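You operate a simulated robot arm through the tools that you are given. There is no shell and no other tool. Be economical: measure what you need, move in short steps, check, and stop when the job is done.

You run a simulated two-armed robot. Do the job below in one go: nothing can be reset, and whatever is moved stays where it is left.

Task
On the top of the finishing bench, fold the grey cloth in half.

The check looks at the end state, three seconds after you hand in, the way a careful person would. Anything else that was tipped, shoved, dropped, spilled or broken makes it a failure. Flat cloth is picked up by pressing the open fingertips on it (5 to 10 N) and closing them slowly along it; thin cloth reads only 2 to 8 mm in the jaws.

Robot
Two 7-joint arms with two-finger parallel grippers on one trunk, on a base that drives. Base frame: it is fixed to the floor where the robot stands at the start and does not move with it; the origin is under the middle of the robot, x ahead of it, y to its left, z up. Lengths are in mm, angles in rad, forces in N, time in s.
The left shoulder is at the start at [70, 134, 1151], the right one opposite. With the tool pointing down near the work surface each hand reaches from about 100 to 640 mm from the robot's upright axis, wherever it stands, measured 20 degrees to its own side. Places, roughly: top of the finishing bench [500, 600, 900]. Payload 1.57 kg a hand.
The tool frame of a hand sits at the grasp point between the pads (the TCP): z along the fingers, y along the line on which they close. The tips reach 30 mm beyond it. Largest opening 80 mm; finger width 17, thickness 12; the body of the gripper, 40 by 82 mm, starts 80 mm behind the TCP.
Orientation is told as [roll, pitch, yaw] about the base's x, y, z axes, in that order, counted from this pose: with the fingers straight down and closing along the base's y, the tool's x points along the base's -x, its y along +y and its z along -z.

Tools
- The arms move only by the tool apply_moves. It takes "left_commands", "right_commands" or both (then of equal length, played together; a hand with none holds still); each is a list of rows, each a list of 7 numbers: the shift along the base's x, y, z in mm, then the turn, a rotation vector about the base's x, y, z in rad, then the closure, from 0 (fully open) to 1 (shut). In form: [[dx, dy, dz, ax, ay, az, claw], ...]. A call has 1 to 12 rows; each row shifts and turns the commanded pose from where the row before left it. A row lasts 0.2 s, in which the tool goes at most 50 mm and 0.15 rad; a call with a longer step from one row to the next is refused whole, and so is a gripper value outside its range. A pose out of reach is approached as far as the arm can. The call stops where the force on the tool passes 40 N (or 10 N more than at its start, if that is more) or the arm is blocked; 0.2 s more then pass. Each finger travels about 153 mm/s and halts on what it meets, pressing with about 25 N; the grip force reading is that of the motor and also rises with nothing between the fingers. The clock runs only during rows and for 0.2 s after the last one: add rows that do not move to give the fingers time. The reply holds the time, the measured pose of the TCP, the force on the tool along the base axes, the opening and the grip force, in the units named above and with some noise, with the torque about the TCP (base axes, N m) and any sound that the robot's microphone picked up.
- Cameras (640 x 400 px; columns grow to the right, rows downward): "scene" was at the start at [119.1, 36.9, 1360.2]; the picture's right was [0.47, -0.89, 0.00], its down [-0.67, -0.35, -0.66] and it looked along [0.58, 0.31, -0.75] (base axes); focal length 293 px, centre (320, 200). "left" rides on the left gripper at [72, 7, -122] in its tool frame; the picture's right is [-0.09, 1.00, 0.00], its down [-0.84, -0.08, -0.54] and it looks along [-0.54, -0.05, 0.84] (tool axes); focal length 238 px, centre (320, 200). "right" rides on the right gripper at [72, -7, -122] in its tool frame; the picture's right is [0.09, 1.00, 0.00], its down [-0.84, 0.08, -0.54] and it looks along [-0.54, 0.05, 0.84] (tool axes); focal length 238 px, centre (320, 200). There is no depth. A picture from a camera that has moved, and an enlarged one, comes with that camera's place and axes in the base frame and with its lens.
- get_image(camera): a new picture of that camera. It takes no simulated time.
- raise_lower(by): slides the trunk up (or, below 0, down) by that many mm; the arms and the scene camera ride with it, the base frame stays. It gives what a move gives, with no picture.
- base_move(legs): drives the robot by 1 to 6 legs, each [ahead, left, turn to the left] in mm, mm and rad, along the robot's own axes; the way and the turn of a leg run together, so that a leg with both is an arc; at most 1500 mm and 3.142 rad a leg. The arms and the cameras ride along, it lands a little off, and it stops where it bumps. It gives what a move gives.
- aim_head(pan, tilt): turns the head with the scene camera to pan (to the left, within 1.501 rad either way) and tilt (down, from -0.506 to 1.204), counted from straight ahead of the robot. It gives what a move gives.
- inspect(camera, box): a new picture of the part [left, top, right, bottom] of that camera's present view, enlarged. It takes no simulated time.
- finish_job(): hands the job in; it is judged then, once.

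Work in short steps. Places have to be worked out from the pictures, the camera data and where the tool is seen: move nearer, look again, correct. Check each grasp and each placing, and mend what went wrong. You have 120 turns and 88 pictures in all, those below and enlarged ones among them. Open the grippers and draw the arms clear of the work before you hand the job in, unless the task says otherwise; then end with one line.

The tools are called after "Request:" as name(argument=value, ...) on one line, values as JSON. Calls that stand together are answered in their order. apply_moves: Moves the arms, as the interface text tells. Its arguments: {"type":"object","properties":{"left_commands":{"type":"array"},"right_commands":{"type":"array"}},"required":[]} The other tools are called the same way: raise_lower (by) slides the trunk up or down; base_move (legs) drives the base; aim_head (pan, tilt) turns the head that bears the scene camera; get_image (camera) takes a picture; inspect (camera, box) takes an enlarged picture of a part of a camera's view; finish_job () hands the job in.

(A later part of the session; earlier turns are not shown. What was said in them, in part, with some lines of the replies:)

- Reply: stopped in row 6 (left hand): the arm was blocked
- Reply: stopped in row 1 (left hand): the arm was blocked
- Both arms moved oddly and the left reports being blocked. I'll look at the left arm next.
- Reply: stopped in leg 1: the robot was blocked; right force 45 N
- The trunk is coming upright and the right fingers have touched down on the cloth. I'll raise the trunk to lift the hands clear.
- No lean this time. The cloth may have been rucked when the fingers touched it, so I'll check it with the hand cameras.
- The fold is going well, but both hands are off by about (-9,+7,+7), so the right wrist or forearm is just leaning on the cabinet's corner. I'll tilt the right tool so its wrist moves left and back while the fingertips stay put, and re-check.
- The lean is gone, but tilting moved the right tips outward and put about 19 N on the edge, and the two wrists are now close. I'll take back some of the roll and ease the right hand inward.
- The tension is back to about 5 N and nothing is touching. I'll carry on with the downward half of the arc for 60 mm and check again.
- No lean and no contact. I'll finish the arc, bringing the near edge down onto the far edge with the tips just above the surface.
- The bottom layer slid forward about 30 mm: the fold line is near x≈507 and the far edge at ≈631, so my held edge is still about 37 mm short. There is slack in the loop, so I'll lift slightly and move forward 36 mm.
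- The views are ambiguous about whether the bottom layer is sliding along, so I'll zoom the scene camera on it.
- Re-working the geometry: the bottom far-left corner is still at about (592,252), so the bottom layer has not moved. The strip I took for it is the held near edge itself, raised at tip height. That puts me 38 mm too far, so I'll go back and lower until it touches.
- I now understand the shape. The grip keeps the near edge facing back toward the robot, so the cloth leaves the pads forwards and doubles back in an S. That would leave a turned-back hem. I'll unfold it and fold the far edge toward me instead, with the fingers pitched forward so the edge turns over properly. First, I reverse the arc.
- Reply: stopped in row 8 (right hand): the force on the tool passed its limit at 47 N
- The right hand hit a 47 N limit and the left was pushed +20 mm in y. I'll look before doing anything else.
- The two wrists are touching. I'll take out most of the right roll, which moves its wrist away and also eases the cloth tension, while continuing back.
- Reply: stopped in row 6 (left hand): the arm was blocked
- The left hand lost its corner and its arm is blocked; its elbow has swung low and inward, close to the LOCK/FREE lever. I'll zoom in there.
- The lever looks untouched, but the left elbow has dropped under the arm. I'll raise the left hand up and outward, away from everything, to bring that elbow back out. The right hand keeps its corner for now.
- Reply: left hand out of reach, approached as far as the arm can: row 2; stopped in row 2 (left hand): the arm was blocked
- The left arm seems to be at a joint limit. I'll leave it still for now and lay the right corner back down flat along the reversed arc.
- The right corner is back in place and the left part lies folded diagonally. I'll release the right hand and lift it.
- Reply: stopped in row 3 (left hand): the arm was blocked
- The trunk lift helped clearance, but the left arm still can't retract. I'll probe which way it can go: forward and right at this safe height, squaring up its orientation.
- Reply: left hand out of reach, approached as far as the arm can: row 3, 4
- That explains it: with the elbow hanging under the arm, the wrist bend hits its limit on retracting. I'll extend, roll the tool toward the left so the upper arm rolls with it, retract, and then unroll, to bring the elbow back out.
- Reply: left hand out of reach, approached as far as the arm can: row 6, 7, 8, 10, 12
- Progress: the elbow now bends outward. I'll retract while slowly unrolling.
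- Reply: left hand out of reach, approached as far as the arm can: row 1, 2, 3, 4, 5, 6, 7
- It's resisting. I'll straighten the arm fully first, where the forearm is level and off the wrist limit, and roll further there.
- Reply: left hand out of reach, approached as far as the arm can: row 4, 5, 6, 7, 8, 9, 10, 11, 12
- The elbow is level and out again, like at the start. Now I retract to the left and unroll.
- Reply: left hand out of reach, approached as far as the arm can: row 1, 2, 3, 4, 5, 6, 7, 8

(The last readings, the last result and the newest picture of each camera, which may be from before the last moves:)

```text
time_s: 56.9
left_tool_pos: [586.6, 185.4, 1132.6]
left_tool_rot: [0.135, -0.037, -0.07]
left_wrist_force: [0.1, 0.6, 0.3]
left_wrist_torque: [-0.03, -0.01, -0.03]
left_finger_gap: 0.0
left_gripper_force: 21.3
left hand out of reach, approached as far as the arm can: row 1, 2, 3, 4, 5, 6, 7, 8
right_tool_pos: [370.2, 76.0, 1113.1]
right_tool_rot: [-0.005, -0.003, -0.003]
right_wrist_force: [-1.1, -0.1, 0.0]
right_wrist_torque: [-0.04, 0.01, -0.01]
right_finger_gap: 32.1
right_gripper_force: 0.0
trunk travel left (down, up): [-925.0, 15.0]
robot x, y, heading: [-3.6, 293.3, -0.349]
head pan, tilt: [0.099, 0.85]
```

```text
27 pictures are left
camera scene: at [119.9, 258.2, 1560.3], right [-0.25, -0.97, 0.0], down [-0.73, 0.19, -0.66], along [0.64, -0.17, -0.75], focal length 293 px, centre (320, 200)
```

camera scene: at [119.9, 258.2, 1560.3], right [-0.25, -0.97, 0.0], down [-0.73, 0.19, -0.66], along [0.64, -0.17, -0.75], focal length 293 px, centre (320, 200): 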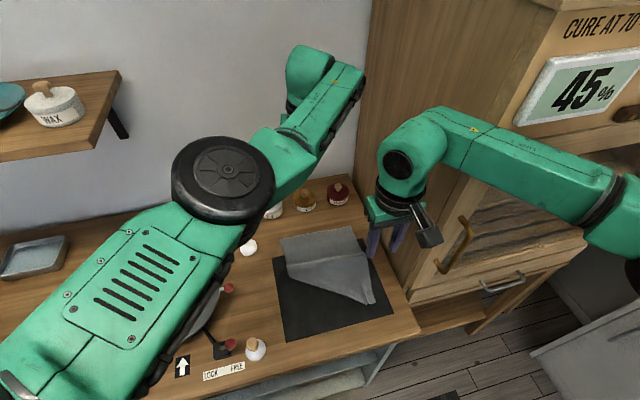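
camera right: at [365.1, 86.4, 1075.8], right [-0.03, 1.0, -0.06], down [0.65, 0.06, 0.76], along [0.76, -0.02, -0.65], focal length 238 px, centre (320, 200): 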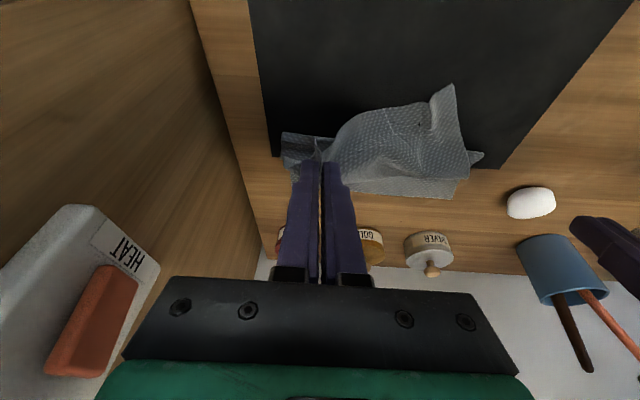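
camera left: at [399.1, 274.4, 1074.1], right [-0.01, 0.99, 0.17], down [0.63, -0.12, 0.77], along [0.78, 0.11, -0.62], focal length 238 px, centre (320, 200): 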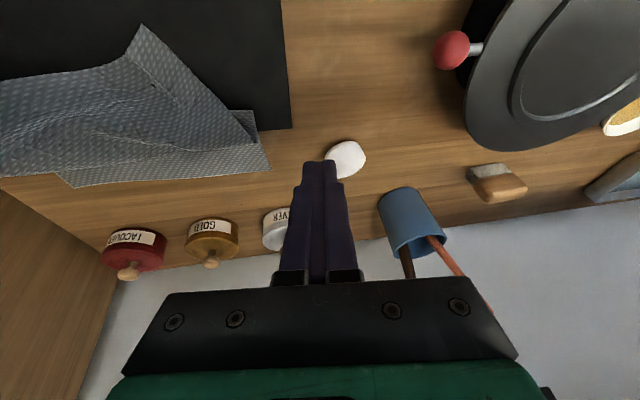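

The elbow is now out to the left. I continue retracting toward (430,240).

Request:
apply_moves(left_commands=[[-15, 8, 0, 0, 0, 0, 1], [-15, 8, 0, -0.03, 0, 0.02, 1], [-20, 8, 0, -0.03, 0, 0.02, 1], [-20, 8, 0, -0.03, 0, 0.02, 1], [-20, 8, 0, -0.03, 0.03, 0.01, 1], [-20, 8, 0, -0.02, 0, 0, 1], [-20, 5, 0, 0, 0, 0, 1], [-20, 2, 0, 0, 0, 0, 1], [0, 0, 0, 0, 0, 0, 1]])

Request:
get_image(camera="scene")

```text
time_s: 58.9
left_tool_pos: [580.1, 171.4, 1131.8]
left_tool_rot: [0.055, -0.009, -0.036]
left_wrist_force: [0.3, 0.7, 0.2]
left_wrist_torque: [-0.01, 0.0, -0.02]
left_finger_gap: 0.0
left_gripper_force: 21.0
left hand out of reach, approached as far as the arm can: row 1, 2, 3, 4, 5, 6, 7, 8
right_tool_pos: [369.9, 76.3, 1112.8]
right_tool_rot: [-0.004, -0.003, -0.004]
right_wrist_force: [0.5, -0.3, 0.1]
right_wrist_torque: [0.0, -0.01, 0.02]
right_finger_gap: 31.6
right_gripper_force: 0.0
trunk travel left (down, up): [-925.0, 15.0]
robot x, y, heading: [-0.3, 293.4, -0.349]
head pan, tilt: [0.099, 0.85]
```

```text
26 pictures are left
camera scene: at [120.0, 258.2, 1560.3], right [-0.25, -0.97, 0.0], down [-0.73, 0.19, -0.66], along [0.64, -0.17, -0.75], focal length 293 px, centre (320, 200)
```

scene: 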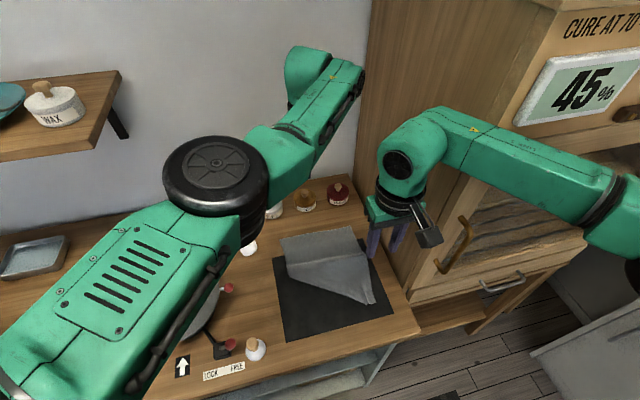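

Orientation follows but position doesn't, so another joint (likely the tool roll) is limiting. I'll let the tool yaw to the right while retracting.

Request:
apply_moves(left_commands=[[0, 0, 0, 0, 0, -0.14, 1], [0, 0, 0, 0, 0, -0.14, 1], [0, 0, 0, 0, 0, -0.14, 1], [0, 0, 0, 0, 0, -0.14, 1], [-20, 5, 0, 0, 0, -0.05, 1], [-20, 5, 0, 0, 0, 0, 1], [-20, 5, 0, 0, 0, 0, 1], [-20, 5, 0, 0, 0, 0, 1], [0, 0, 0, 0, 0, 0, 1]])

Request:
get_image(camera="scene")

```text
time_s: 60.9
left_tool_pos: [579.0, 153.3, 1130.8]
left_tool_rot: [0.055, -0.01, -0.645]
left_wrist_force: [0.3, 0.0, 0.4]
left_wrist_torque: [0.03, 0.01, 0.03]
left_finger_gap: 0.0
left_gripper_force: 21.0
left hand out of reach, approached as far as the arm can: row 2, 4, 5, 6, 7, 8
right_tool_pos: [370.4, 75.7, 1113.3]
right_tool_rot: [-0.001, -0.004, -0.004]
right_wrist_force: [-0.6, 0.6, 0.1]
right_wrist_torque: [0.02, -0.01, -0.01]
right_finger_gap: 31.8
right_gripper_force: 0.1
trunk travel left (down, up): [-925.0, 15.0]
robot x, y, heading: [-3.9, 294.6, -0.355]
head pan, tilt: [0.099, 0.85]
```

```text
25 pictures are left
camera scene: at [119.9, 258.2, 1560.3], right [-0.25, -0.97, 0.0], down [-0.73, 0.19, -0.66], along [0.64, -0.17, -0.75], focal length 293 px, centre (320, 200)
```

scene: 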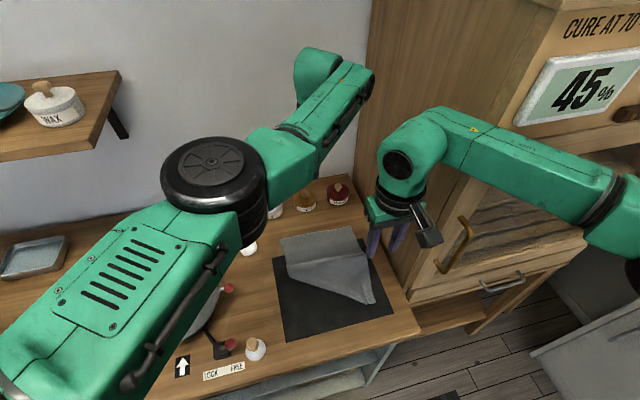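

The upper arm has rolled too far (vent side up); unrolling early did that. I'll undo the yaw and roll the tool positive again, then retract while keeping the roll.

Request:
apply_moves(left_commands=[[0, 5, 0, 0.05, 0, 0.14, 1], [0, 5, 0, 0.05, 0, 0.14, 1], [0, 5, 0, 0.05, 0, 0.14, 1], [0, 5, 0, 0.05, 0, 0.14, 1], [0, 5, 0, 0.13, 0, 0, 1], [0, 5, 0, 0.14, 0, 0, 1], [0, 5, 0, 0.14, 0, 0, 1], [0, 5, 0, 0.14, 0, 0, 1], [0, 5, 0, 0.14, 0, 0, 1], [0, 5, 0, 0.14, 0, 0, 1], [0, 5, 0, 0.14, 0, 0, 1], [0, 5, 0, 0.14, 0, 0, 1]])

Request:
get_image(camera="scene")

```text
time_s: 63.5
left_tool_pos: [558.9, 247.3, 1178.1]
left_tool_rot: [0.802, 0.18, -0.306]
left_wrist_force: [0.3, 0.3, 0.1]
left_wrist_torque: [0.01, -0.02, -0.01]
left_finger_gap: 0.1
left_gripper_force: 21.3
left hand out of reach, approached as far as the arm can: row 1, 2, 3, 4, 5, 6, 7, 8, 9, 10, 11, 12
right_tool_pos: [370.3, 75.8, 1114.2]
right_tool_rot: [-0.003, -0.001, -0.005]
right_wrist_force: [-1.3, -0.1, 0.3]
right_wrist_torque: [0.0, -0.02, -0.03]
right_finger_gap: 32.2
right_gripper_force: 0.0
trunk travel left (down, up): [-925.0, 15.0]
robot x, y, heading: [-3.2, 293.9, -0.354]
head pan, tilt: [0.099, 0.85]
```

```text
24 pictures are left
camera scene: at [120.5, 259.1, 1560.3], right [-0.25, -0.97, 0.0], down [-0.73, 0.19, -0.66], along [0.64, -0.17, -0.75], focal length 293 px, centre (320, 200)
```

scene: 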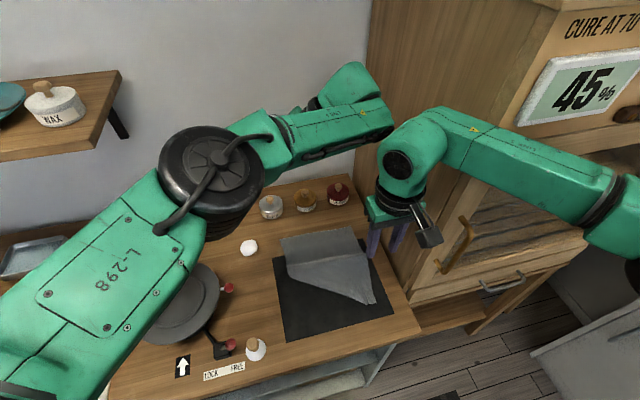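

Now the label side is up with the elbow out: the original posture. I'll retract while keeping the roll, moving slightly left to stay clear of the right wrist.

Request:
apply_moves(left_commands=[[-15, 8, -3, 0, 0, 0, 1], [-20, 8, -3, 0, 0, 0, 1], [-20, 8, -3, 0, 0, 0, 1], [-20, 8, -3, 0, 0, 0, 1], [-20, 8, -3, 0, 0, 0, 1], [-20, 5, 0, 0, 0, 0, 1], [0, 0, 0, 0, 0, 0, 1]])

Request:
get_image(camera="scene")

```text
time_s: 65.1
left_tool_pos: [441.8, 293.7, 1163.7]
left_tool_rot: [0.798, 0.179, -0.31]
left_wrist_force: [0.3, -1.7, 1.0]
left_wrist_torque: [0.08, 0.05, 0.07]
left_finger_gap: 0.0
left_gripper_force: 20.8
right_tool_pos: [371.1, 72.0, 1114.0]
right_tool_rot: [-0.008, -0.002, -0.02]
right_wrist_force: [0.3, -2.1, -0.4]
right_wrist_torque: [0.12, -0.03, -0.04]
right_finger_gap: 32.1
right_gripper_force: 0.1
trunk travel left (down, up): [-925.0, 15.0]
robot x, y, heading: [-6.5, 295.3, -0.354]
head pan, tilt: [0.099, 0.85]
```

```text
23 pictures are left
camera scene: at [119.0, 261.5, 1560.5], right [-0.25, -0.97, 0.0], down [-0.73, 0.19, -0.66], along [0.64, -0.17, -0.75], focal length 293 px, centre (320, 200)
```

scene: 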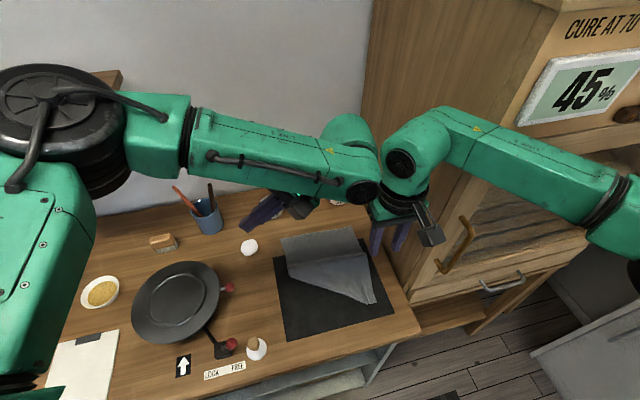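

The left arm is recovered and tracks exactly. I'll move it left off the right wrist and square the tool.

Request:
apply_moves(left_commands=[[-5, 20, 0, 0, 0, 0, 1], [-5, 20, 0, -0.1, -0.02, 0.04, 1], [0, 10, 0, -0.12, -0.03, 0.05, 1], [0, 0, 0, -0.12, -0.03, 0.05, 0.8], [0, 0, 0, -0.12, -0.03, 0.05, 0.62], [0, 0, 0, -0.12, -0.03, 0.05, 0.62], [0, 0, 0, -0.12, -0.03, 0.05, 0.62], [0, 0, 0, -0.1, -0.01, 0.02, 0.62], [0, 0, 0, 0, 0, 0, 0.62]])

Request:
inspect(camera="scene", box=[240, 200, 420, 350])

```text
time_s: 67.1
left_tool_pos: [433.4, 340.8, 1163.3]
left_tool_rot: [0.041, -0.128, 0.005]
left_wrist_force: [0.2, 0.2, 1.1]
left_wrist_torque: [0.0, 0.03, 0.02]
left_finger_gap: 30.3
left_gripper_force: 0.1
right_tool_pos: [369.5, 75.6, 1113.9]
right_tool_rot: [-0.003, 0.0, -0.004]
right_wrist_force: [0.9, 0.6, 0.0]
right_wrist_torque: [0.03, 0.01, 0.01]
right_finger_gap: 31.9
right_gripper_force: 0.1
trunk travel left (down, up): [-925.0, 15.0]
robot x, y, heading: [-5.4, 297.7, -0.35]
head pan, tilt: [0.099, 0.85]
```

```text
2.67 times, centred on (330, 275) of scene
camera zoom: at [120.0, 258.1, 1560.3], right [-0.25, -0.97, 0.0], down [-0.73, 0.19, -0.66], along [0.64, -0.17, -0.75], focal length 782 px, centre (293, 0)
```

zoom: 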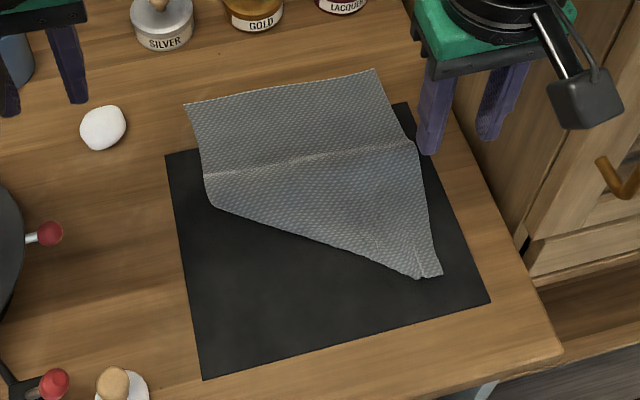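

Clear view: the far corners are at about (597,248) and (589,40), and the near-right at (356,55). The near-left part is folded along a diagonal. I need to know whether that flap is on top or underneath.

Request:
inspect(camera="scene", box=[280, 220, 380, 310])

Request:
inspect(camera="right", box=[240, 60, 540, 280])

```text
4.44 times, centred on (330, 265) of scene
camera zoom: at [120.0, 258.1, 1560.3], right [-0.25, -0.97, 0.0], down [-0.73, 0.19, -0.66], along [0.64, -0.17, -0.75], focal length 1303 px, centre (276, -89)
```

zoom: 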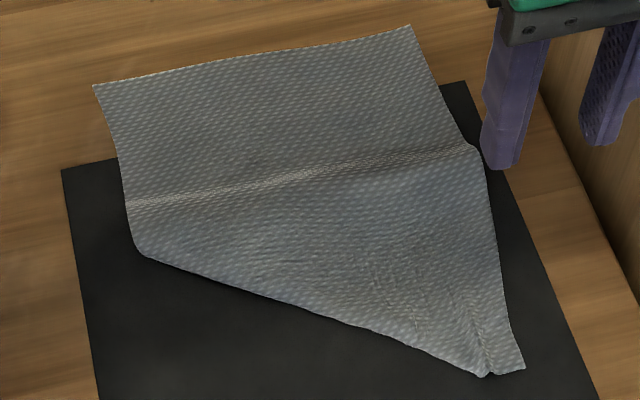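

```text
1.82 times, centred on (390, 170) of right
camera zoom: at [297.5, 70.2, 1234.5], right [-0.09, 1.0, 0.0], down [0.84, 0.08, 0.54], along [0.54, 0.05, -0.84], focal length 433 px, centre (193, 254)
```

zoom: 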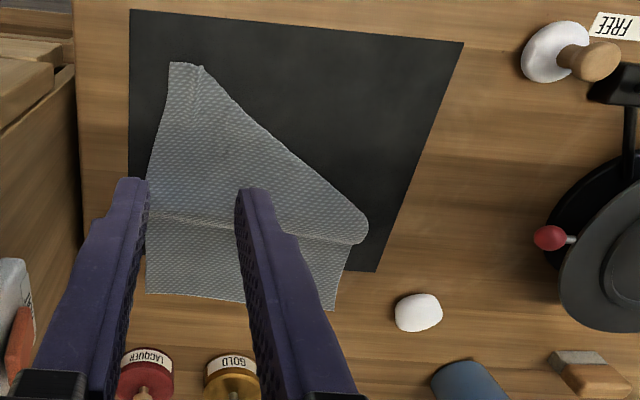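

The near-left flap is tucked underneath. A better idea: grip the cloth's middle line at both side edges, with the fingers closing along x, and lift. Both halves, flap included, will then hang freely face to face. Laying that down is the half fold. First I move the base left for cabinet clearance and lower the trunk.

Request:
base_move(legs=[[-21, 56, 0]])

Request:
raise_lower(by=-130)

Request:
apply_moves(left_commands=[[5, -10, 0, 0, 0.03, -0.14, 0.7], [5, -10, 0, -0.01, 0.03, -0.14, 0.7], [5, -10, 0, -0.01, 0.03, -0.14, 0.7], [5, -10, 0, -0.01, 0.03, -0.14, 0.7], [5, -10, 0, 0, 0, -0.14, 0.7], [5, -10, 0, 0, 0, -0.14, 0.7], [5, -10, 0, 0, 0, -0.14, 0.7], [5, -10, 0, 0, 0, -0.14, 0.7], [5, -10, 0, 0, 0, -0.14, 0.7], [5, -10, 0, 0, 0, -0.14, 0.7], [0, -10, 0, 0, 0, -0.14, 0.7], [0, 0, 0, 0, 0, -0.03, 0.7]], right_commands=[[5, 0, 5, 0, 0, -0.14, 0.7], [5, 0, 5, 0, 0, -0.14, 0.7], [5, 0, 5, 0, 0, -0.14, 0.7], [5, 0, 5, 0, 0, -0.14, 0.7], [5, 0, 5, 0, 0, -0.14, 0.7], [5, 0, 5, 0, 0, -0.14, 0.7], [5, 0, 0, 0, 0, -0.14, 0.7], [5, 0, 0, 0, 0, -0.14, 0.7], [5, 0, 0, 0, 0, -0.14, 0.7], [5, 0, 0, 0, 0, -0.14, 0.7], [0, 0, 0, 0, 0, -0.14, 0.7], [0, 0, 0, 0, 0, -0.03, 0.7]])

Request:
get_image(camera="scene")

```text
time_s: 68.1
left_tool_pos: [432.3, 390.0, 1162.8]
left_tool_rot: [0.052, -0.127, -0.002]
left_wrist_force: [0.0, -0.9, -0.6]
left_wrist_torque: [0.09, 0.03, 0.0]
left_finger_gap: 30.1
left_gripper_force: 0.1
right_tool_pos: [369.4, 126.7, 1111.8]
right_tool_rot: [0.006, -0.001, -0.006]
right_wrist_force: [1.0, -0.8, -0.8]
right_wrist_torque: [0.05, 0.02, -0.04]
right_finger_gap: 31.9
right_gripper_force: 0.1
trunk travel left (down, up): [-925.0, 15.0]
robot x, y, heading: [-3.4, 355.5, -0.349]
head pan, tilt: [0.099, 0.85]
```

```text
time_s: 69.7
left_tool_pos: [432.8, 399.0, 1034.4]
left_tool_rot: [0.043, -0.128, 0.003]
left_wrist_force: [0.8, -0.1, 0.5]
left_wrist_torque: [-0.01, 0.01, -0.06]
left_finger_gap: 30.4
left_gripper_force: 0.0
right_tool_pos: [369.8, 134.8, 982.8]
right_tool_rot: [-0.004, -0.002, -0.006]
right_wrist_force: [0.4, -0.4, 0.4]
right_wrist_torque: [-0.01, 0.0, 0.0]
right_finger_gap: 31.8
right_gripper_force: 0.1
trunk travel left (down, up): [-795.0, 145.0]
robot x, y, heading: [-4.7, 353.3, -0.355]
head pan, tilt: [0.099, 0.85]
```

```text
time_s: 72.3
left_tool_pos: [482.9, 289.7, 1034.4]
left_tool_rot: [-0.018, -0.024, -1.567]
left_wrist_force: [-0.3, -0.1, 0.1]
left_wrist_torque: [0.02, 0.02, 0.01]
left_finger_gap: 24.0
left_gripper_force: 0.1
right_tool_pos: [418.7, 134.8, 1013.3]
right_tool_rot: [-0.004, -0.002, -1.577]
right_wrist_force: [1.0, -0.3, 0.2]
right_wrist_torque: [-0.01, -0.01, -0.01]
right_finger_gap: 23.5
right_gripper_force: 0.0
trunk travel left (down, up): [-795.0, 145.0]
robot x, y, heading: [-5.1, 351.0, -0.356]
head pan, tilt: [0.099, 0.85]
```

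```text
19 pictures are left
camera scene: at [119.4, 317.7, 1430.3], right [-0.25, -0.97, 0.0], down [-0.73, 0.19, -0.66], along [0.64, -0.17, -0.75], focal length 293 px, centre (320, 200)
```

scene: 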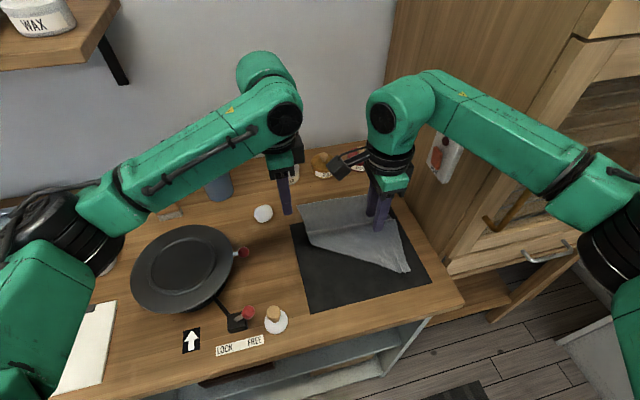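

Both hands are yawed and clear. I'll bring them over the middle line at the side edges, left (486,240) and right (480,62), and down to z 930.

Request:
apply_moves(left_commands=[[1, -10, -15, 0, 0.02, 0, 0.7], [1, -10, -20, 0.02, 0, 0, 0.7], [1, -10, -20, 0, 0, 0, 0.7], [0, -10, -20, 0, 0, 0, 0.7], [0, -10, -15, 0, 0, 0, 0.7], [0, 0, -14, 0, 0, 0, 0.7], [0, 0, 0, 0, 0, 0, 0.7]], right_commands=[[12, -14, -10, 0, 0, 0, 0.7], [12, -15, -15, 0, 0, 0, 0.7], [12, -15, -15, 0, 0, 0, 0.7], [12, -15, -15, 0, 0, 0, 0.7], [12, -14, -15, 0, 0, 0, 0.7], [1, 0, -13, 0, 0, 0, 0.7], [0, 0, 0, 0, 0, 0, 0.7]])

Request:
get_image(camera="scene")

```text
time_s: 73.9
left_tool_pos: [485.5, 238.9, 929.5]
left_tool_rot: [-0.037, -0.004, -1.564]
left_wrist_force: [-0.8, 0.7, -0.1]
left_wrist_torque: [0.0, -0.01, 0.02]
left_finger_gap: 24.0
left_gripper_force: 0.0
right_tool_pos: [480.6, 60.1, 929.1]
right_tool_rot: [-0.004, -0.005, -1.574]
right_wrist_force: [-0.3, 0.5, -0.5]
right_wrist_torque: [0.01, -0.01, 0.0]
right_finger_gap: 23.9
right_gripper_force: 0.0
trunk travel left (down, up): [-795.0, 145.0]
robot x, y, heading: [-6.1, 355.7, -0.353]
head pan, tilt: [0.099, 0.85]
```

```text
18 pictures are left
camera scene: at [119.3, 318.0, 1430.3], right [-0.25, -0.97, 0.0], down [-0.73, 0.19, -0.66], along [0.64, -0.17, -0.75], focal length 293 px, centre (320, 200)
```

scene: 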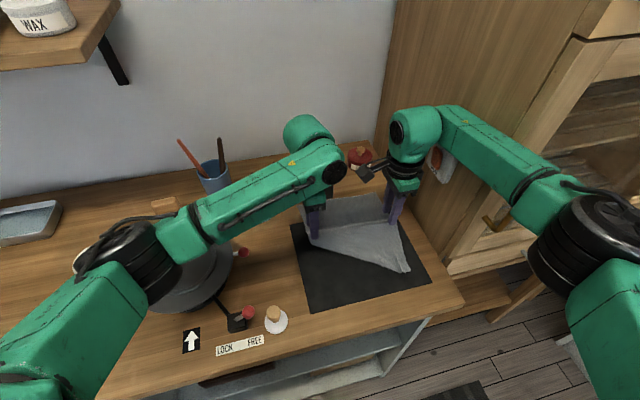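

No lean, all clear. I'll shift the left hand to y 234 and the right to y 52, to match the edges at mid-length, and descend to just above contact.

Request:
apply_moves(left_commands=[[0, -5, -10, 0.03, 0, 0, 0.7], [0, 0, -10, 0, 0, 0, 0.7], [0, 0, -8, 0, 0, 0, 0.7], [0, 0, -4, 0, 0, 0, 0.7], [0, 0, 0, 0, 0, 0, 0.7]], right_commands=[[0, -8, -10, 0, 0, 0, 0.7], [0, 0, -10, 0, 0, 0, 0.7], [0, 0, -8, 0, 0, 0, 0.7], [0, 0, -4, 0, 0, 0, 0.7], [0, 0, 0, 0, 0, 0, 0.7]])

Request:
apply_moves(left_commands=[[0, 0, -1, 0, 0, 0, 0.7], [0, 0, -1, 0, 0, 0, 0.7], [0, 0, 0, 0, 0, 0, 0.7]], right_commands=[[0, 0, -1, 0, 0, 0, 0.7], [0, 0, -1, 0, 0, 0, 0.7], [0, 0, 0, 0, 0, 0, 0.7]])

```text
time_s: 75.1
left_tool_pos: [483.8, 244.7, 901.8]
left_tool_rot: [-0.035, 0.012, -1.564]
left_wrist_force: [1.1, 0.3, 0.2]
left_wrist_torque: [0.02, -0.02, 0.02]
left_finger_gap: 24.1
left_gripper_force: 0.0
right_tool_pos: [477.4, 66.0, 904.1]
right_tool_rot: [0.002, -0.015, -1.569]
right_wrist_force: [-0.5, 0.5, 0.3]
right_wrist_torque: [-0.01, -0.01, 0.04]
right_finger_gap: 24.1
right_gripper_force: 0.1
trunk travel left (down, up): [-795.0, 145.0]
robot x, y, heading: [-4.1, 355.8, -0.348]
head pan, tilt: [0.099, 0.85]
```

```text
time_s: 75.9
left_tool_pos: [482.4, 245.7, 899.4]
left_tool_rot: [-0.037, 0.012, -1.564]
left_wrist_force: [-0.1, -0.2, 0.2]
left_wrist_torque: [-0.01, 0.0, -0.04]
left_finger_gap: 23.9
left_gripper_force: 0.0
right_tool_pos: [478.1, 66.4, 903.3]
right_tool_rot: [0.004, -0.017, -1.57]
right_wrist_force: [-0.6, 0.4, 0.5]
right_wrist_torque: [0.0, 0.01, 0.0]
right_finger_gap: 23.9
right_gripper_force: 0.0
trunk travel left (down, up): [-795.0, 145.0]
robot x, y, heading: [0.2, 356.1, -0.352]
head pan, tilt: [0.099, 0.85]
```

The right arm touched the cabinet again and pushed the robot 12 mm left. I'll roll the right tool -0.25 so its wrist moves left, off the cabinet, while the tips stay on target.

Request:
apply_moves(left_commands=[[0, 0, 0, 0, 0, 0, 0.7], [0, 0, 0, 0, 0, 0, 0.7], [0, 0, 0, 0, 0, 0, 0.7], [0, 0, 0, 0, 0, 0, 0.7]], right_commands=[[0, 2, 2, -0.09, 0, 0, 0.7], [0, 2, 2, -0.09, 0, 0, 0.7], [0, 2, 1, -0.07, 0, 0, 0.7], [0, 0, 0, 0, 0, 0, 0.7]])

Request:
get_image(camera="left")

Request:
get_image(camera="right")

```text
time_s: 76.9
left_tool_pos: [485.5, 232.3, 894.5]
left_tool_rot: [-0.038, 0.028, -1.564]
left_wrist_force: [-0.7, -0.4, -0.3]
left_wrist_torque: [0.01, 0.0, -0.02]
left_finger_gap: 24.0
left_gripper_force: 0.1
right_tool_pos: [479.7, 57.8, 899.6]
right_tool_rot: [-0.002, -0.253, -1.576]
right_wrist_force: [0.0, -0.6, -0.2]
right_wrist_torque: [-0.02, 0.01, -0.02]
right_finger_gap: 24.1
right_gripper_force: 0.1
trunk travel left (down, up): [-795.0, 145.0]
robot x, y, heading: [-3.2, 353.8, -0.352]
head pan, tilt: [0.099, 0.85]
```

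```text
17 pictures are left
camera left: at [496.5, 301.3, 1018.8], right [1.0, -0.08, -0.04], down [-0.05, -0.85, 0.52], along [-0.08, -0.52, -0.85], focal length 238 px, centre (320, 200)
```

left: 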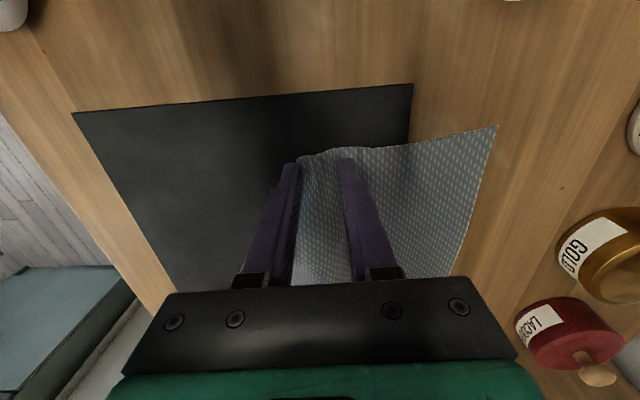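

```text
16 pictures are left
camera right: at [474.2, 158.1, 999.9], right [1.0, 0.08, -0.03], down [0.08, -0.68, 0.73], along [0.04, -0.73, -0.68], focal length 238 px, centre (320, 200)
```

right: 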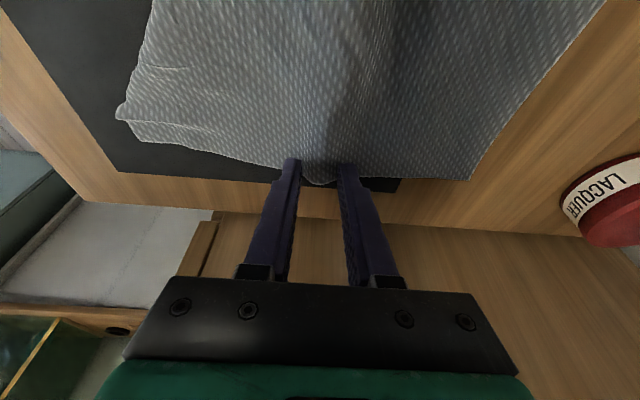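

Contact with the cabinet is gone and both hands straddle the middle line at the edges. I'll step down to contact.

Request:
apply_moves(left_commands=[[0, 0, 0, 0, -0.015, 0, 0.7], [0, 0, -1, 0, -0.015, 0, 0.7], [0, 0, 0, 0, 0, 0, 0.7]], right_commands=[[0, 0, -1.5, 0, 0, 0, 0.7], [0, 0, -1.5, 0, 0, 0, 0.7], [0, 0, 0, 0, 0, 0, 0.7]])

```text
time_s: 77.7
left_tool_pos: [485.0, 233.9, 894.5]
left_tool_rot: [-0.009, 0.027, -1.564]
left_wrist_force: [0.1, -0.4, 1.5]
left_wrist_torque: [0.0, 0.01, 0.02]
left_finger_gap: 24.3
left_gripper_force: 0.0
right_tool_pos: [479.2, 60.9, 898.5]
right_tool_rot: [-0.003, -0.252, -1.574]
right_wrist_force: [0.6, -0.6, 0.0]
right_wrist_torque: [0.01, 0.0, 0.0]
right_finger_gap: 23.8
right_gripper_force: 0.1
trunk travel left (down, up): [-795.0, 145.0]
robot x, y, heading: [-6.1, 355.5, -0.352]
head pan, tilt: [0.099, 0.85]
```

Request:
apply_moves(left_commands=[[0, 0, -0.5, 0, 0, 0, 0.7], [0, 0, -0.5, 0, 0, 0, 0.7], [0, 0, 0, 0, 0, 0, 0.7]], right_commands=[[0, -1, -1.5, -0.03, 0, 0, 0.7], [0, 0, -1.5, -0.03, 0, 0, 0.7], [0, 0, 0, 0, 0, 0, 0.7]])

```text
time_s: 78.5
left_tool_pos: [486.1, 233.8, 894.8]
left_tool_rot: [-0.007, 0.027, -1.563]
left_wrist_force: [0.3, 9.8, 6.7]
left_wrist_torque: [-1.22, 0.0, -0.04]
left_finger_gap: 23.7
left_gripper_force: 0.0
right_tool_pos: [478.7, 56.8, 896.2]
right_tool_rot: [0.001, -0.315, -1.579]
right_wrist_force: [1.4, -12.6, 6.7]
right_wrist_torque: [2.12, 0.06, -0.18]
right_finger_gap: 23.9
right_gripper_force: 0.1
trunk travel left (down, up): [-795.0, 145.0]
robot x, y, heading: [-3.4, 355.8, -0.353]
head pan, tilt: [0.099, 0.85]
```

Opposite sideways forces with torque show the two hands just touching above. I'll tilt the left wrist left a bit and take back the last right roll.

Request:
apply_moves(left_commands=[[0, 0, 0.5, 0.06, 0, 0, 0.7], [0, -2, 0.5, 0.08, 0, 0, 0.7], [0, 0, 0, 0, 0, 0, 0.7]], right_commands=[[0, 0, 0, 0.03, 0, 0, 0.7], [0, 0, 0, 0.03, 0, 0, 0.7], [0, 0, 0, 0, 0, 0, 0.7]])

```text
time_s: 79.0
left_tool_pos: [486.9, 237.0, 896.2]
left_tool_rot: [-0.003, 0.105, -1.559]
left_wrist_force: [0.0, 4.1, 2.4]
left_wrist_torque: [-0.63, 0.01, -0.08]
left_finger_gap: 23.8
left_gripper_force: 0.1
right_tool_pos: [479.4, 53.2, 894.7]
right_tool_rot: [-0.003, -0.29, -1.583]
right_wrist_force: [-0.6, -0.6, 3.7]
right_wrist_torque: [0.28, -0.02, 0.01]
right_finger_gap: 23.8
right_gripper_force: 0.0
trunk travel left (down, up): [-795.0, 145.0]
robot x, y, heading: [-5.2, 355.4, -0.351]
head pan, tilt: [0.099, 0.85]
stopped in row 2 (left hand): the force on the tool passed its limit at 50 N (the readings are from after the stop); the commanded pose is now the measured one
```

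Settled, with light contact on both (2–4 N). I'll press slightly and close slowly.

Request:
apply_moves(left_commands=[[0, 0, -1, 0, 0, 0, 0.7], [0, 0, -0.5, 0, 0, 0, 0.74], [0, 0, 0, 0, 0, 0, 0.78], [0, 0, 0, 0, 0, 0, 0.82], [0, 0, 0, 0, 0, 0, 0.86], [0, 0, 0, 0, 0, 0, 0.9], [0, 0, 0, 0, 0, 0, 0.94], [0, 0, 0, 0, 0, 0, 0.97], [0, 0, 0, 0, 0, 0, 1], [0, 0, 0, 0, 0, 0, 1]], right_commands=[[0, 0, -0.5, 0, 0, 0, 0.7], [0, 0, -0.5, 0, 0, 0, 0.74], [0, 0, 0, 0, 0, 0, 0.78], [0, 0, 0, 0, 0, 0, 0.82], [0, 0, 0, 0, 0, 0, 0.86], [0, 0, 0, 0, 0, 0, 0.9], [0, 0, 0, 0, 0, 0, 0.94], [0, 0, 0, 0, 0, 0, 0.97], [0, 0, 0, 0, 0, 0, 1], [0, 0, 0, 0, 0, 0, 1]])

Request:
apply_moves(left_commands=[[0, 0, 10, 0, 0, 0, 1], [0, 0, 15, 0, 0, 0, 1], [0, 0, 20, 0, 0, 0, 1], [0, 0, 0, 0, 0, 0, 1]], right_commands=[[0, 0, 10, 0, 0, 0, 1], [0, 0, 15, 0, 0, 0, 1], [0, 0, 20, 0, 0, 0, 1], [0, 0, 0, 0, 0, 0, 1]])

Request:
get_image(camera="left")

```text
time_s: 81.2
left_tool_pos: [484.6, 237.5, 895.2]
left_tool_rot: [-0.002, 0.104, -1.56]
left_wrist_force: [-0.9, 6.1, 0.1]
left_wrist_torque: [-0.5, -0.05, -0.03]
left_finger_gap: 6.2
left_gripper_force: 24.8
right_tool_pos: [477.7, 54.1, 894.6]
right_tool_rot: [0.0, -0.291, -1.583]
right_wrist_force: [-0.9, -5.8, 18.8]
right_wrist_torque: [0.71, 0.09, -0.07]
right_finger_gap: 6.3
right_gripper_force: 25.2
trunk travel left (down, up): [-795.0, 145.0]
robot x, y, heading: [-6.1, 351.4, -0.357]
head pan, tilt: [0.099, 0.85]
```

```text
time_s: 82.2
left_tool_pos: [489.5, 236.1, 939.3]
left_tool_rot: [-0.005, 0.105, -1.56]
left_wrist_force: [1.9, 6.9, 5.2]
left_wrist_torque: [-0.96, 0.25, 0.04]
left_finger_gap: 6.4
left_gripper_force: 24.6
right_tool_pos: [478.2, 52.6, 937.5]
right_tool_rot: [-0.008, -0.29, -1.581]
right_wrist_force: [-2.0, -6.6, -4.8]
right_wrist_torque: [0.12, -0.21, 0.3]
right_finger_gap: 1.8
right_gripper_force: 23.3
trunk travel left (down, up): [-795.0, 145.0]
robot x, y, heading: [-2.3, 357.0, -0.348]
head pan, tilt: [0.099, 0.85]
```

```text
15 pictures are left
camera left: at [494.6, 294.5, 1068.3], right [1.0, -0.08, -0.01], down [-0.06, -0.89, 0.45], along [-0.05, -0.45, -0.89], focal length 238 px, centre (320, 200)
```

left: 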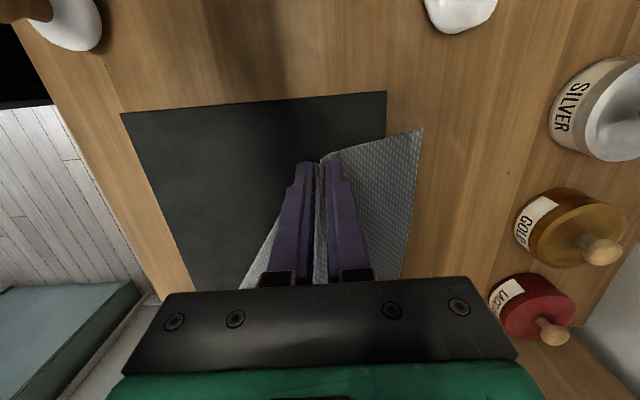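

Both corners of the middle line lift. I'll raise another 100 mm so the halves hang, then look.

Request:
apply_moves(left_commands=[[0, 1, 15, 0, 0, 0, 1], [0, 1, 20, 0, 0, 0, 1], [0, 0, 20, 0, 0, 0, 1], [0, 0, 25, 0, 0, 0, 1], [0, 0, 25, 0, 0, 0, 1], [0, 0, 0, 0, 0, 0, 1]], right_commands=[[0, 0, 15, 0, 0, 0, 1], [0, 0, 20, 0, 0, 0, 1], [0, 0, 20, 0, 0, 0, 1], [0, 0, 25, 0, 0, 0, 1], [0, 0, 25, 0, 0, 0, 1], [0, 0, 0, 0, 0, 0, 1]])

Request:
get_image(camera="scene")

Request:
get_image(camera="left")

```text
time_s: 83.5
left_tool_pos: [487.9, 238.9, 1043.3]
left_tool_rot: [-0.006, 0.106, -1.562]
left_wrist_force: [0.9, -1.6, 0.5]
left_wrist_torque: [-0.01, 0.0, 0.01]
left_finger_gap: 6.2
left_gripper_force: 25.6
right_tool_pos: [480.3, 53.9, 1042.1]
right_tool_rot: [-0.006, -0.287, -1.581]
right_wrist_force: [0.5, 0.6, -0.6]
right_wrist_torque: [-0.01, 0.01, -0.04]
right_finger_gap: 2.3
right_gripper_force: 23.5
trunk travel left (down, up): [-795.0, 145.0]
robot x, y, heading: [-4.3, 352.8, -0.358]
head pan, tilt: [0.099, 0.85]
```

```text
14 pictures are left
camera scene: at [119.9, 317.3, 1430.2], right [-0.25, -0.97, 0.0], down [-0.73, 0.19, -0.66], along [0.64, -0.17, -0.75], focal length 293 px, centre (320, 200)
```

scene: 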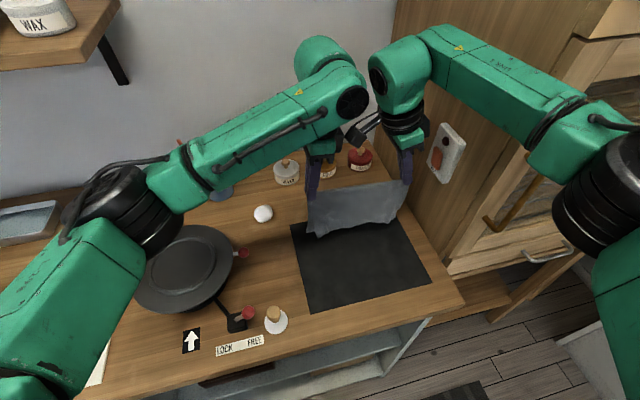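

```text
13 pictures are left
camera left: at [494.8, 296.8, 1173.0], right [1.0, -0.08, -0.02], down [-0.06, -0.89, 0.45], along [-0.05, -0.45, -0.89], focal length 238 px, centre (320, 200)
```

left: 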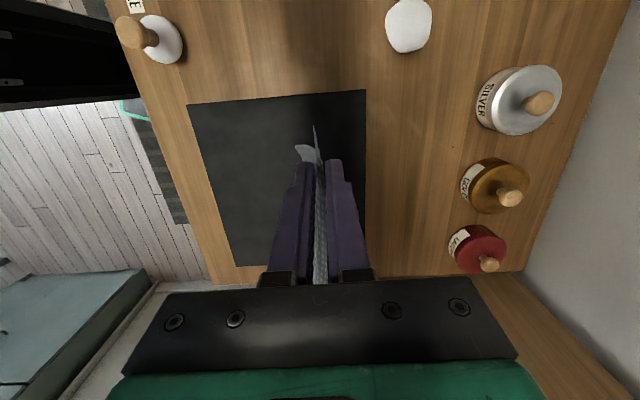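

The cloth hangs as a double curtain. I'll zoom in on its lower edges to see whether the flap is free.

Request:
inspect(camera="scene", box=[285, 150, 435, 250])

```text
4.00 times, centred on (360, 200) of scene
camera zoom: at [119.9, 317.3, 1430.2], right [-0.25, -0.97, 0.0], down [-0.73, 0.19, -0.66], along [0.64, -0.17, -0.75], focal length 1173 px, centre (160, 200)
```

zoom: 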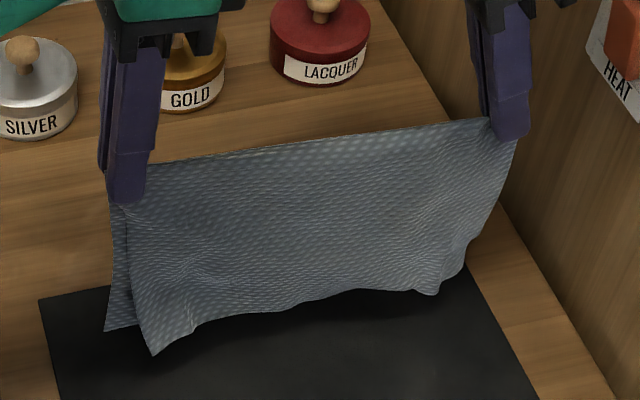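

Both halves hang cleanly and the flap is free. I'll lower until the bottom edges touch, then sweep the hands toward me and down in an arc, so both layers lie flat together with the fold line nearest me.

Request:
apply_moves(left_commands=[[0, 0, -12, 0, 0, 0, 1], [0, 0, -15, 0, 0, 0, 1], [0, 0, -6, 0, 0, 0, 1], [-15, 0, -2, 0, 0, 0, 1], [-16, 0, -2, 0, 0, 0, 1], [-15, 0, -3, 0, 0, 0, 1], [-14, 0, -5, 0, 0, 0, 1], [-13, 0, -9, 0, 0, 0, 1], [-12, 0, -10, 0, 0, 0, 1], [0, 0, 0, 0, 0, 0, 1]], right_commands=[[0, 0, -12, 0, 0, 0, 1], [0, 0, -15, 0, 0, 0, 1], [0, 0, -6, 0, 0, 0, 1], [-15, 0, -2, 0, 0, 0, 1], [-16, 0, -2, 0, 0, 0, 1], [-15, 0, -3, 0, 0, 0, 1], [-14, 0, -5, 0, 0, 0, 1], [-13, 0, -9, 0, 0, 0, 1], [-12, 0, -10, 0, 0, 0, 1], [0, 0, 0, 0, 0, 0, 1]])

Request:
inspect(camera="scene", box=[260, 140, 460, 320])

```text
time_s: 85.8
left_tool_pos: [403.3, 238.0, 979.4]
left_tool_rot: [-0.006, 0.106, -1.558]
left_wrist_force: [0.3, -0.9, 0.3]
left_wrist_torque: [-0.06, -0.03, 0.02]
left_finger_gap: 5.9
left_gripper_force: 25.6
right_tool_pos: [394.0, 54.1, 979.1]
right_tool_rot: [-0.006, -0.289, -1.582]
right_wrist_force: [0.2, 1.5, -0.3]
right_wrist_torque: [0.0, -0.01, 0.01]
right_finger_gap: 2.1
right_gripper_force: 23.6
trunk travel left (down, up): [-795.0, 145.0]
robot x, y, heading: [-4.7, 353.3, -0.354]
head pan, tilt: [0.099, 0.85]
```

```text
2.22 times, centred on (360, 230) of scene
camera zoom: at [119.7, 317.7, 1430.3], right [-0.25, -0.97, 0.0], down [-0.73, 0.19, -0.66], along [0.64, -0.17, -0.75], focal length 652 px, centre (231, 133)
```

zoom: 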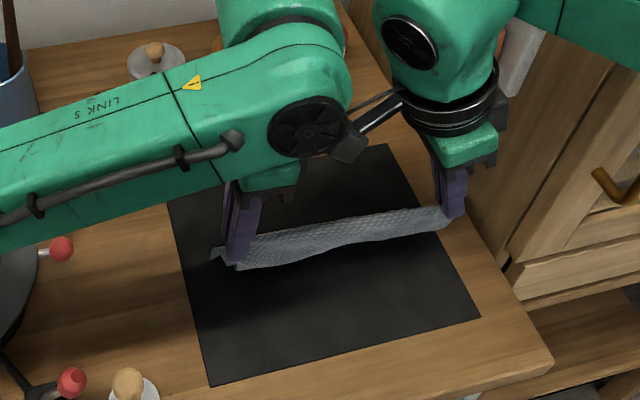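

The curtain leans away as planned. I continue the arc down to the surface.

Request:
apply_moves(left_commands=[[-10, 0, -13, 0, 0, 0, 1], [-9, 0, -13, 0, 0, 0, 1], [-7, 0, -14, 0, 0, 0, 1], [-6, 0, -14, 0, 0, 0, 1], [-4, 0, -14, 0, 0, 0, 1], [-3, 0, -12, 0, 0, 0, 1], [-4, 0, 0, 0, 0, 0, 1], [0, 0, 0, 0, 0, 0, 1]], right_commands=[[-10, 0, -13, 0, 0, 0, 1], [-9, 0, -13, 0, 0, 0, 1], [-7, 0, -14, 0, 0, 0, 1], [-6, 0, -14, 0, 0, 0, 1], [-4, 0, -14, 0, 0, 0, 1], [-3, 0, -12, 0, 0, 0, 1], [-4, 0, 0, 0, 0, 0, 1], [0, 0, 0, 0, 0, 0, 1]])

Request:
get_image(camera="scene")

```text
time_s: 87.5
left_tool_pos: [361.2, 237.7, 901.2]
left_tool_rot: [-0.005, 0.104, -1.559]
left_wrist_force: [-0.7, -0.6, 0.0]
left_wrist_torque: [-0.03, -0.02, 0.06]
left_finger_gap: 6.1
left_gripper_force: 25.1
right_tool_pos: [351.3, 52.3, 898.1]
right_tool_rot: [-0.004, -0.288, -1.583]
right_wrist_force: [0.3, 0.6, 0.6]
right_wrist_torque: [0.03, 0.0, -0.03]
right_finger_gap: 1.9
right_gripper_force: 23.8
trunk travel left (down, up): [-795.0, 145.0]
robot x, y, heading: [-4.4, 353.9, -0.351]
head pan, tilt: [0.099, 0.85]
```

```text
10 pictures are left
camera scene: at [119.7, 317.6, 1430.3], right [-0.25, -0.97, 0.0], down [-0.73, 0.19, -0.66], along [0.64, -0.17, -0.75], focal length 293 px, centre (320, 200)
```

scene: 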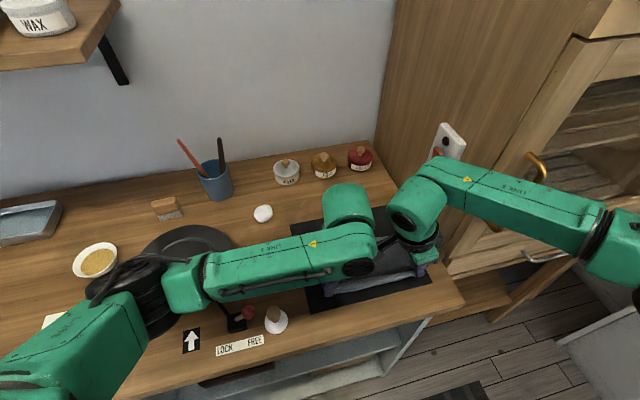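

The cloth is laid down behind the hands. I'll lower 2 mm more, open gently, and lift straight up.

Request:
apply_moves(left_commands=[[0, 0, -2, 0, 0, 0, 1], [0, 0, -1, 0, 0, 0, 0.93], [0, 0, 0, 0, 0, 0, 0.87], [0, 0, 0, 0, 0, 0, 0.82], [0, 0, 4, 0, 0, 0, 0.78], [0, 0, 10, 0, 0, 0, 0.76], [0, 0, 20, 0, 0, 0, 0.76], [0, 0, 25, 0, 0, 0, 0.76], [0, 0, 30, 0, 0, 0, 0.76], [0, 0, 30, 0, 0, 0, 0.76]], right_commands=[[0, 0, -1, 0, 0, 0, 1], [0, 0, 0, 0, 0, 0, 0.93], [0, 0, 0, 0, 0, 0, 0.87], [0, 0, 0, 0, 0, 0, 0.82], [0, 0, 4, 0, 0, 0, 0.78], [0, 0, 10, 0, 0, 0, 0.76], [0, 0, 20, 0, 0, 0, 0.76], [0, 0, 25, 0, 0, 0, 0.76], [0, 0, 30, 0, 0, 0, 0.76], [0, 0, 30, 0, 0, 0, 0.76]])

Request:
raise_lower(by=130)

Request:
apply_moves(left_commands=[[0, 25, 0, 0, 0, 0, 0.76], [0, 30, 0, 0, 0, 0, 0.76], [0, 30, 0, 0, 0, 0, 0.76], [0, 30, 0, 0, 0, 0, 0.76], [0, 0, 0, 0, 0, 0, 0.76]])

Request:
inspect(camera="scene", box=[260, 200, 460, 340])

```text
time_s: 89.8
left_tool_pos: [358.2, 237.1, 1016.2]
left_tool_rot: [-0.007, 0.106, -1.562]
left_wrist_force: [0.1, 0.0, -0.3]
left_wrist_torque: [-0.01, -0.03, 0.01]
left_finger_gap: 19.2
left_gripper_force: 0.1
right_tool_pos: [351.8, 53.5, 1018.0]
right_tool_rot: [-0.004, -0.289, -1.583]
right_wrist_force: [0.1, 0.4, 0.1]
right_wrist_torque: [0.01, -0.01, -0.03]
right_finger_gap: 19.3
right_gripper_force: 0.1
trunk travel left (down, up): [-795.0, 145.0]
robot x, y, heading: [-5.1, 353.5, -0.353]
head pan, tilt: [0.099, 0.85]
```

```text
time_s: 91.3
left_tool_pos: [361.4, 237.9, 1144.9]
left_tool_rot: [-0.005, 0.107, -1.561]
left_wrist_force: [-0.9, -1.1, 0.3]
left_wrist_torque: [0.02, 0.01, -0.01]
left_finger_gap: 19.2
left_gripper_force: 0.1
right_tool_pos: [352.2, 52.7, 1146.5]
right_tool_rot: [-0.004, -0.288, -1.584]
right_wrist_force: [0.7, -0.9, 1.3]
right_wrist_torque: [-0.02, 0.03, -0.01]
right_finger_gap: 19.0
right_gripper_force: 0.0
trunk travel left (down, up): [-925.0, 15.0]
robot x, y, heading: [-1.9, 353.6, -0.356]
head pan, tilt: [0.099, 0.85]
```

```text
time_s: 92.5
left_tool_pos: [359.5, 352.0, 1145.1]
left_tool_rot: [-0.006, 0.107, -1.559]
left_wrist_force: [0.8, -0.3, -0.8]
left_wrist_torque: [0.0, -0.01, 0.02]
left_finger_gap: 19.4
left_gripper_force: 0.0
right_tool_pos: [350.1, 53.1, 1146.6]
right_tool_rot: [-0.006, -0.288, -1.584]
right_wrist_force: [0.3, 0.3, -0.1]
right_wrist_torque: [0.01, 0.0, 0.0]
right_finger_gap: 19.4
right_gripper_force: 0.1
trunk travel left (down, up): [-925.0, 15.0]
robot x, y, heading: [-5.8, 351.5, -0.351]
head pan, tilt: [0.099, 0.85]
```

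```text
2.86 times, centred on (360, 270) of scene
camera zoom: at [119.5, 317.3, 1560.3], right [-0.25, -0.97, 0.0], down [-0.73, 0.19, -0.66], along [0.64, -0.17, -0.75], focal length 838 px, centre (206, 0)
```

zoom: 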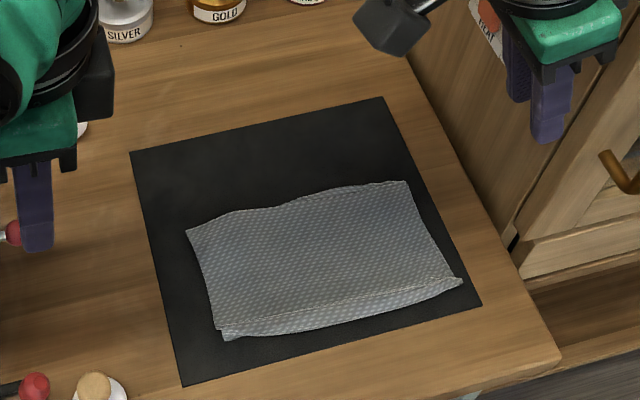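

The result is a neat half-size rectangle on the mat, with a slight ridge along the fold line where it was pinched. I'll zoom in to judge the alignment of the layers.

Request:
inspect(camera="scene", box=[310, 255, 430, 330])

Request:
get_image(camera="right")

```text
5.33 times, centred on (370, 292) of scene
camera zoom: at [119.5, 317.3, 1560.3], right [-0.25, -0.97, 0.0], down [-0.73, 0.19, -0.66], along [0.64, -0.17, -0.75], focal length 1564 px, centre (53, -293)
```

zoom: 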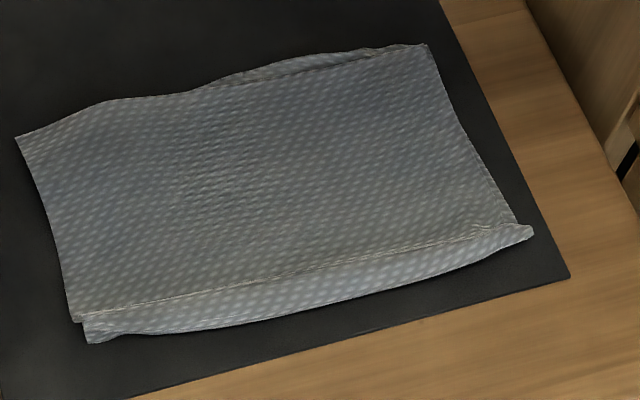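

```text
7 pictures are left
camera right: at [346.4, 157.2, 1242.4], right [1.0, 0.08, -0.03], down [0.07, -0.65, 0.76], along [0.04, -0.76, -0.65], focal length 238 px, centre (320, 200)
```

right: 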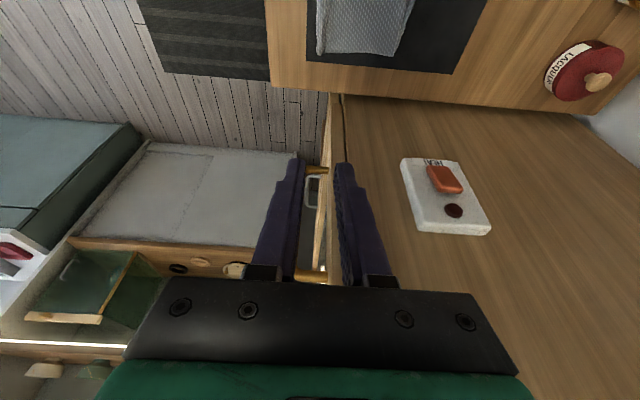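

The layers match to within about a centimetre and the cloth lies flat on the mat. I'll open both grippers fully, back the robot away from the bench, and check that everything else is in order.

Request:
apply_moves(left_commands=[[0, 0, 5, 0, 0, 0, 0.3], [0, 0, 5, 0, 0, 0, 0], [0, 0, 0, 0, 0, 0, 0]], right_commands=[[0, 0, 5, 0, 0, 0, 0.3], [0, 0, 5, 0, 0, 0, 0], [0, 0, 0, 0, 0, 0, 0]])

Request:
base_move(legs=[[-150, 0, 0]])

Request:
get_image(camera="scene")

```text
time_s: 93.3
left_tool_pos: [361.2, 352.1, 1156.7]
left_tool_rot: [-0.005, 0.106, -1.561]
left_wrist_force: [0.4, -0.2, 0.3]
left_wrist_torque: [0.01, -0.01, 0.0]
left_finger_gap: 80.3
left_gripper_force: 0.1
right_tool_pos: [350.8, 52.0, 1157.5]
right_tool_rot: [-0.003, -0.288, -1.583]
right_wrist_force: [-0.6, -0.4, -0.3]
right_wrist_torque: [0.02, -0.01, 0.02]
right_finger_gap: 80.0
right_gripper_force: 0.1
trunk travel left (down, up): [-925.0, 15.0]
robot x, y, heading: [-5.3, 353.5, -0.351]
head pan, tilt: [0.099, 0.85]
```

```text
time_s: 94.7
left_tool_pos: [222.8, 402.9, 1154.0]
left_tool_rot: [-0.009, 0.107, -1.558]
left_wrist_force: [-0.8, -0.3, 0.4]
left_wrist_torque: [0.0, 0.03, 0.0]
left_finger_gap: 79.9
left_gripper_force: 0.1
right_tool_pos: [215.0, 103.5, 1156.2]
right_tool_rot: [-0.008, -0.287, -1.579]
right_wrist_force: [0.5, -0.7, -0.4]
right_wrist_torque: [-0.03, 0.0, 0.02]
right_finger_gap: 80.1
right_gripper_force: 0.1
trunk travel left (down, up): [-925.0, 15.0]
robot x, y, heading: [-144.7, 403.3, -0.356]
head pan, tilt: [0.099, 0.85]
```

```text
6 pictures are left
camera scene: at [-16.1, 367.6, 1559.9], right [-0.25, -0.97, 0.0], down [-0.73, 0.19, -0.66], along [0.64, -0.16, -0.75], focal length 293 px, centre (320, 200)
```

scene: 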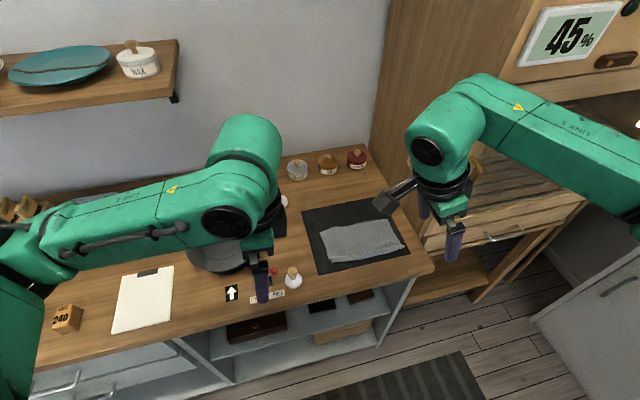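

The bench looks undisturbed. I'll make one check of the cabinet door that the arm leaned on.

Request:
aim_head(pan=-0.35, tilt=0.6)

Request:
get_image(camera="scene")

```text
time_s: 95.6
left_tool_pos: [220.2, 404.8, 1155.4]
left_tool_rot: [-0.006, 0.105, -1.558]
left_wrist_force: [-0.4, -0.3, -0.5]
left_wrist_torque: [-0.02, -0.02, 0.01]
left_finger_gap: 79.8
left_gripper_force: 0.0
right_tool_pos: [211.6, 105.6, 1156.6]
right_tool_rot: [-0.003, -0.288, -1.584]
right_wrist_force: [0.2, -0.2, 0.1]
right_wrist_torque: [0.0, -0.02, -0.01]
right_finger_gap: 79.9
right_gripper_force: 0.0
trunk travel left (down, up): [-925.0, 15.0]
robot x, y, heading: [-144.2, 405.5, -0.354]
head pan, tilt: [-0.351, 0.6]
```

```text
5 pictures are left
camera scene: at [-29.4, 332.0, 1581.3], right [-0.65, -0.76, 0.0], down [-0.43, 0.36, -0.83], along [0.63, -0.53, -0.56], focal length 293 px, centre (320, 200)
```

scene: 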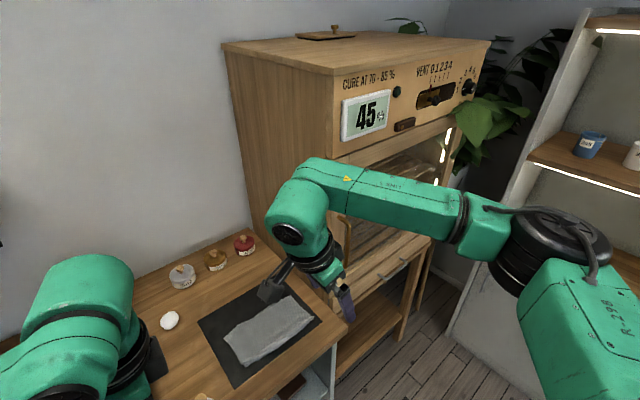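

The cabinet is closed and upright, its reading is unchanged, and the cloth lies folded. I'm handing in.

Request:
finish_job()

```text
The job is handed in.
```

The grey cloth is folded in half on its mat on the finishing bench, its edges matching to about 1 cm, with a slight ridge along the fold. The grippers are open and the arms clear. The right arm leaned on the curing cabinet's door handle and corner several times along the way. My last pictures show the door shut and nothing on the bench visibly moved.
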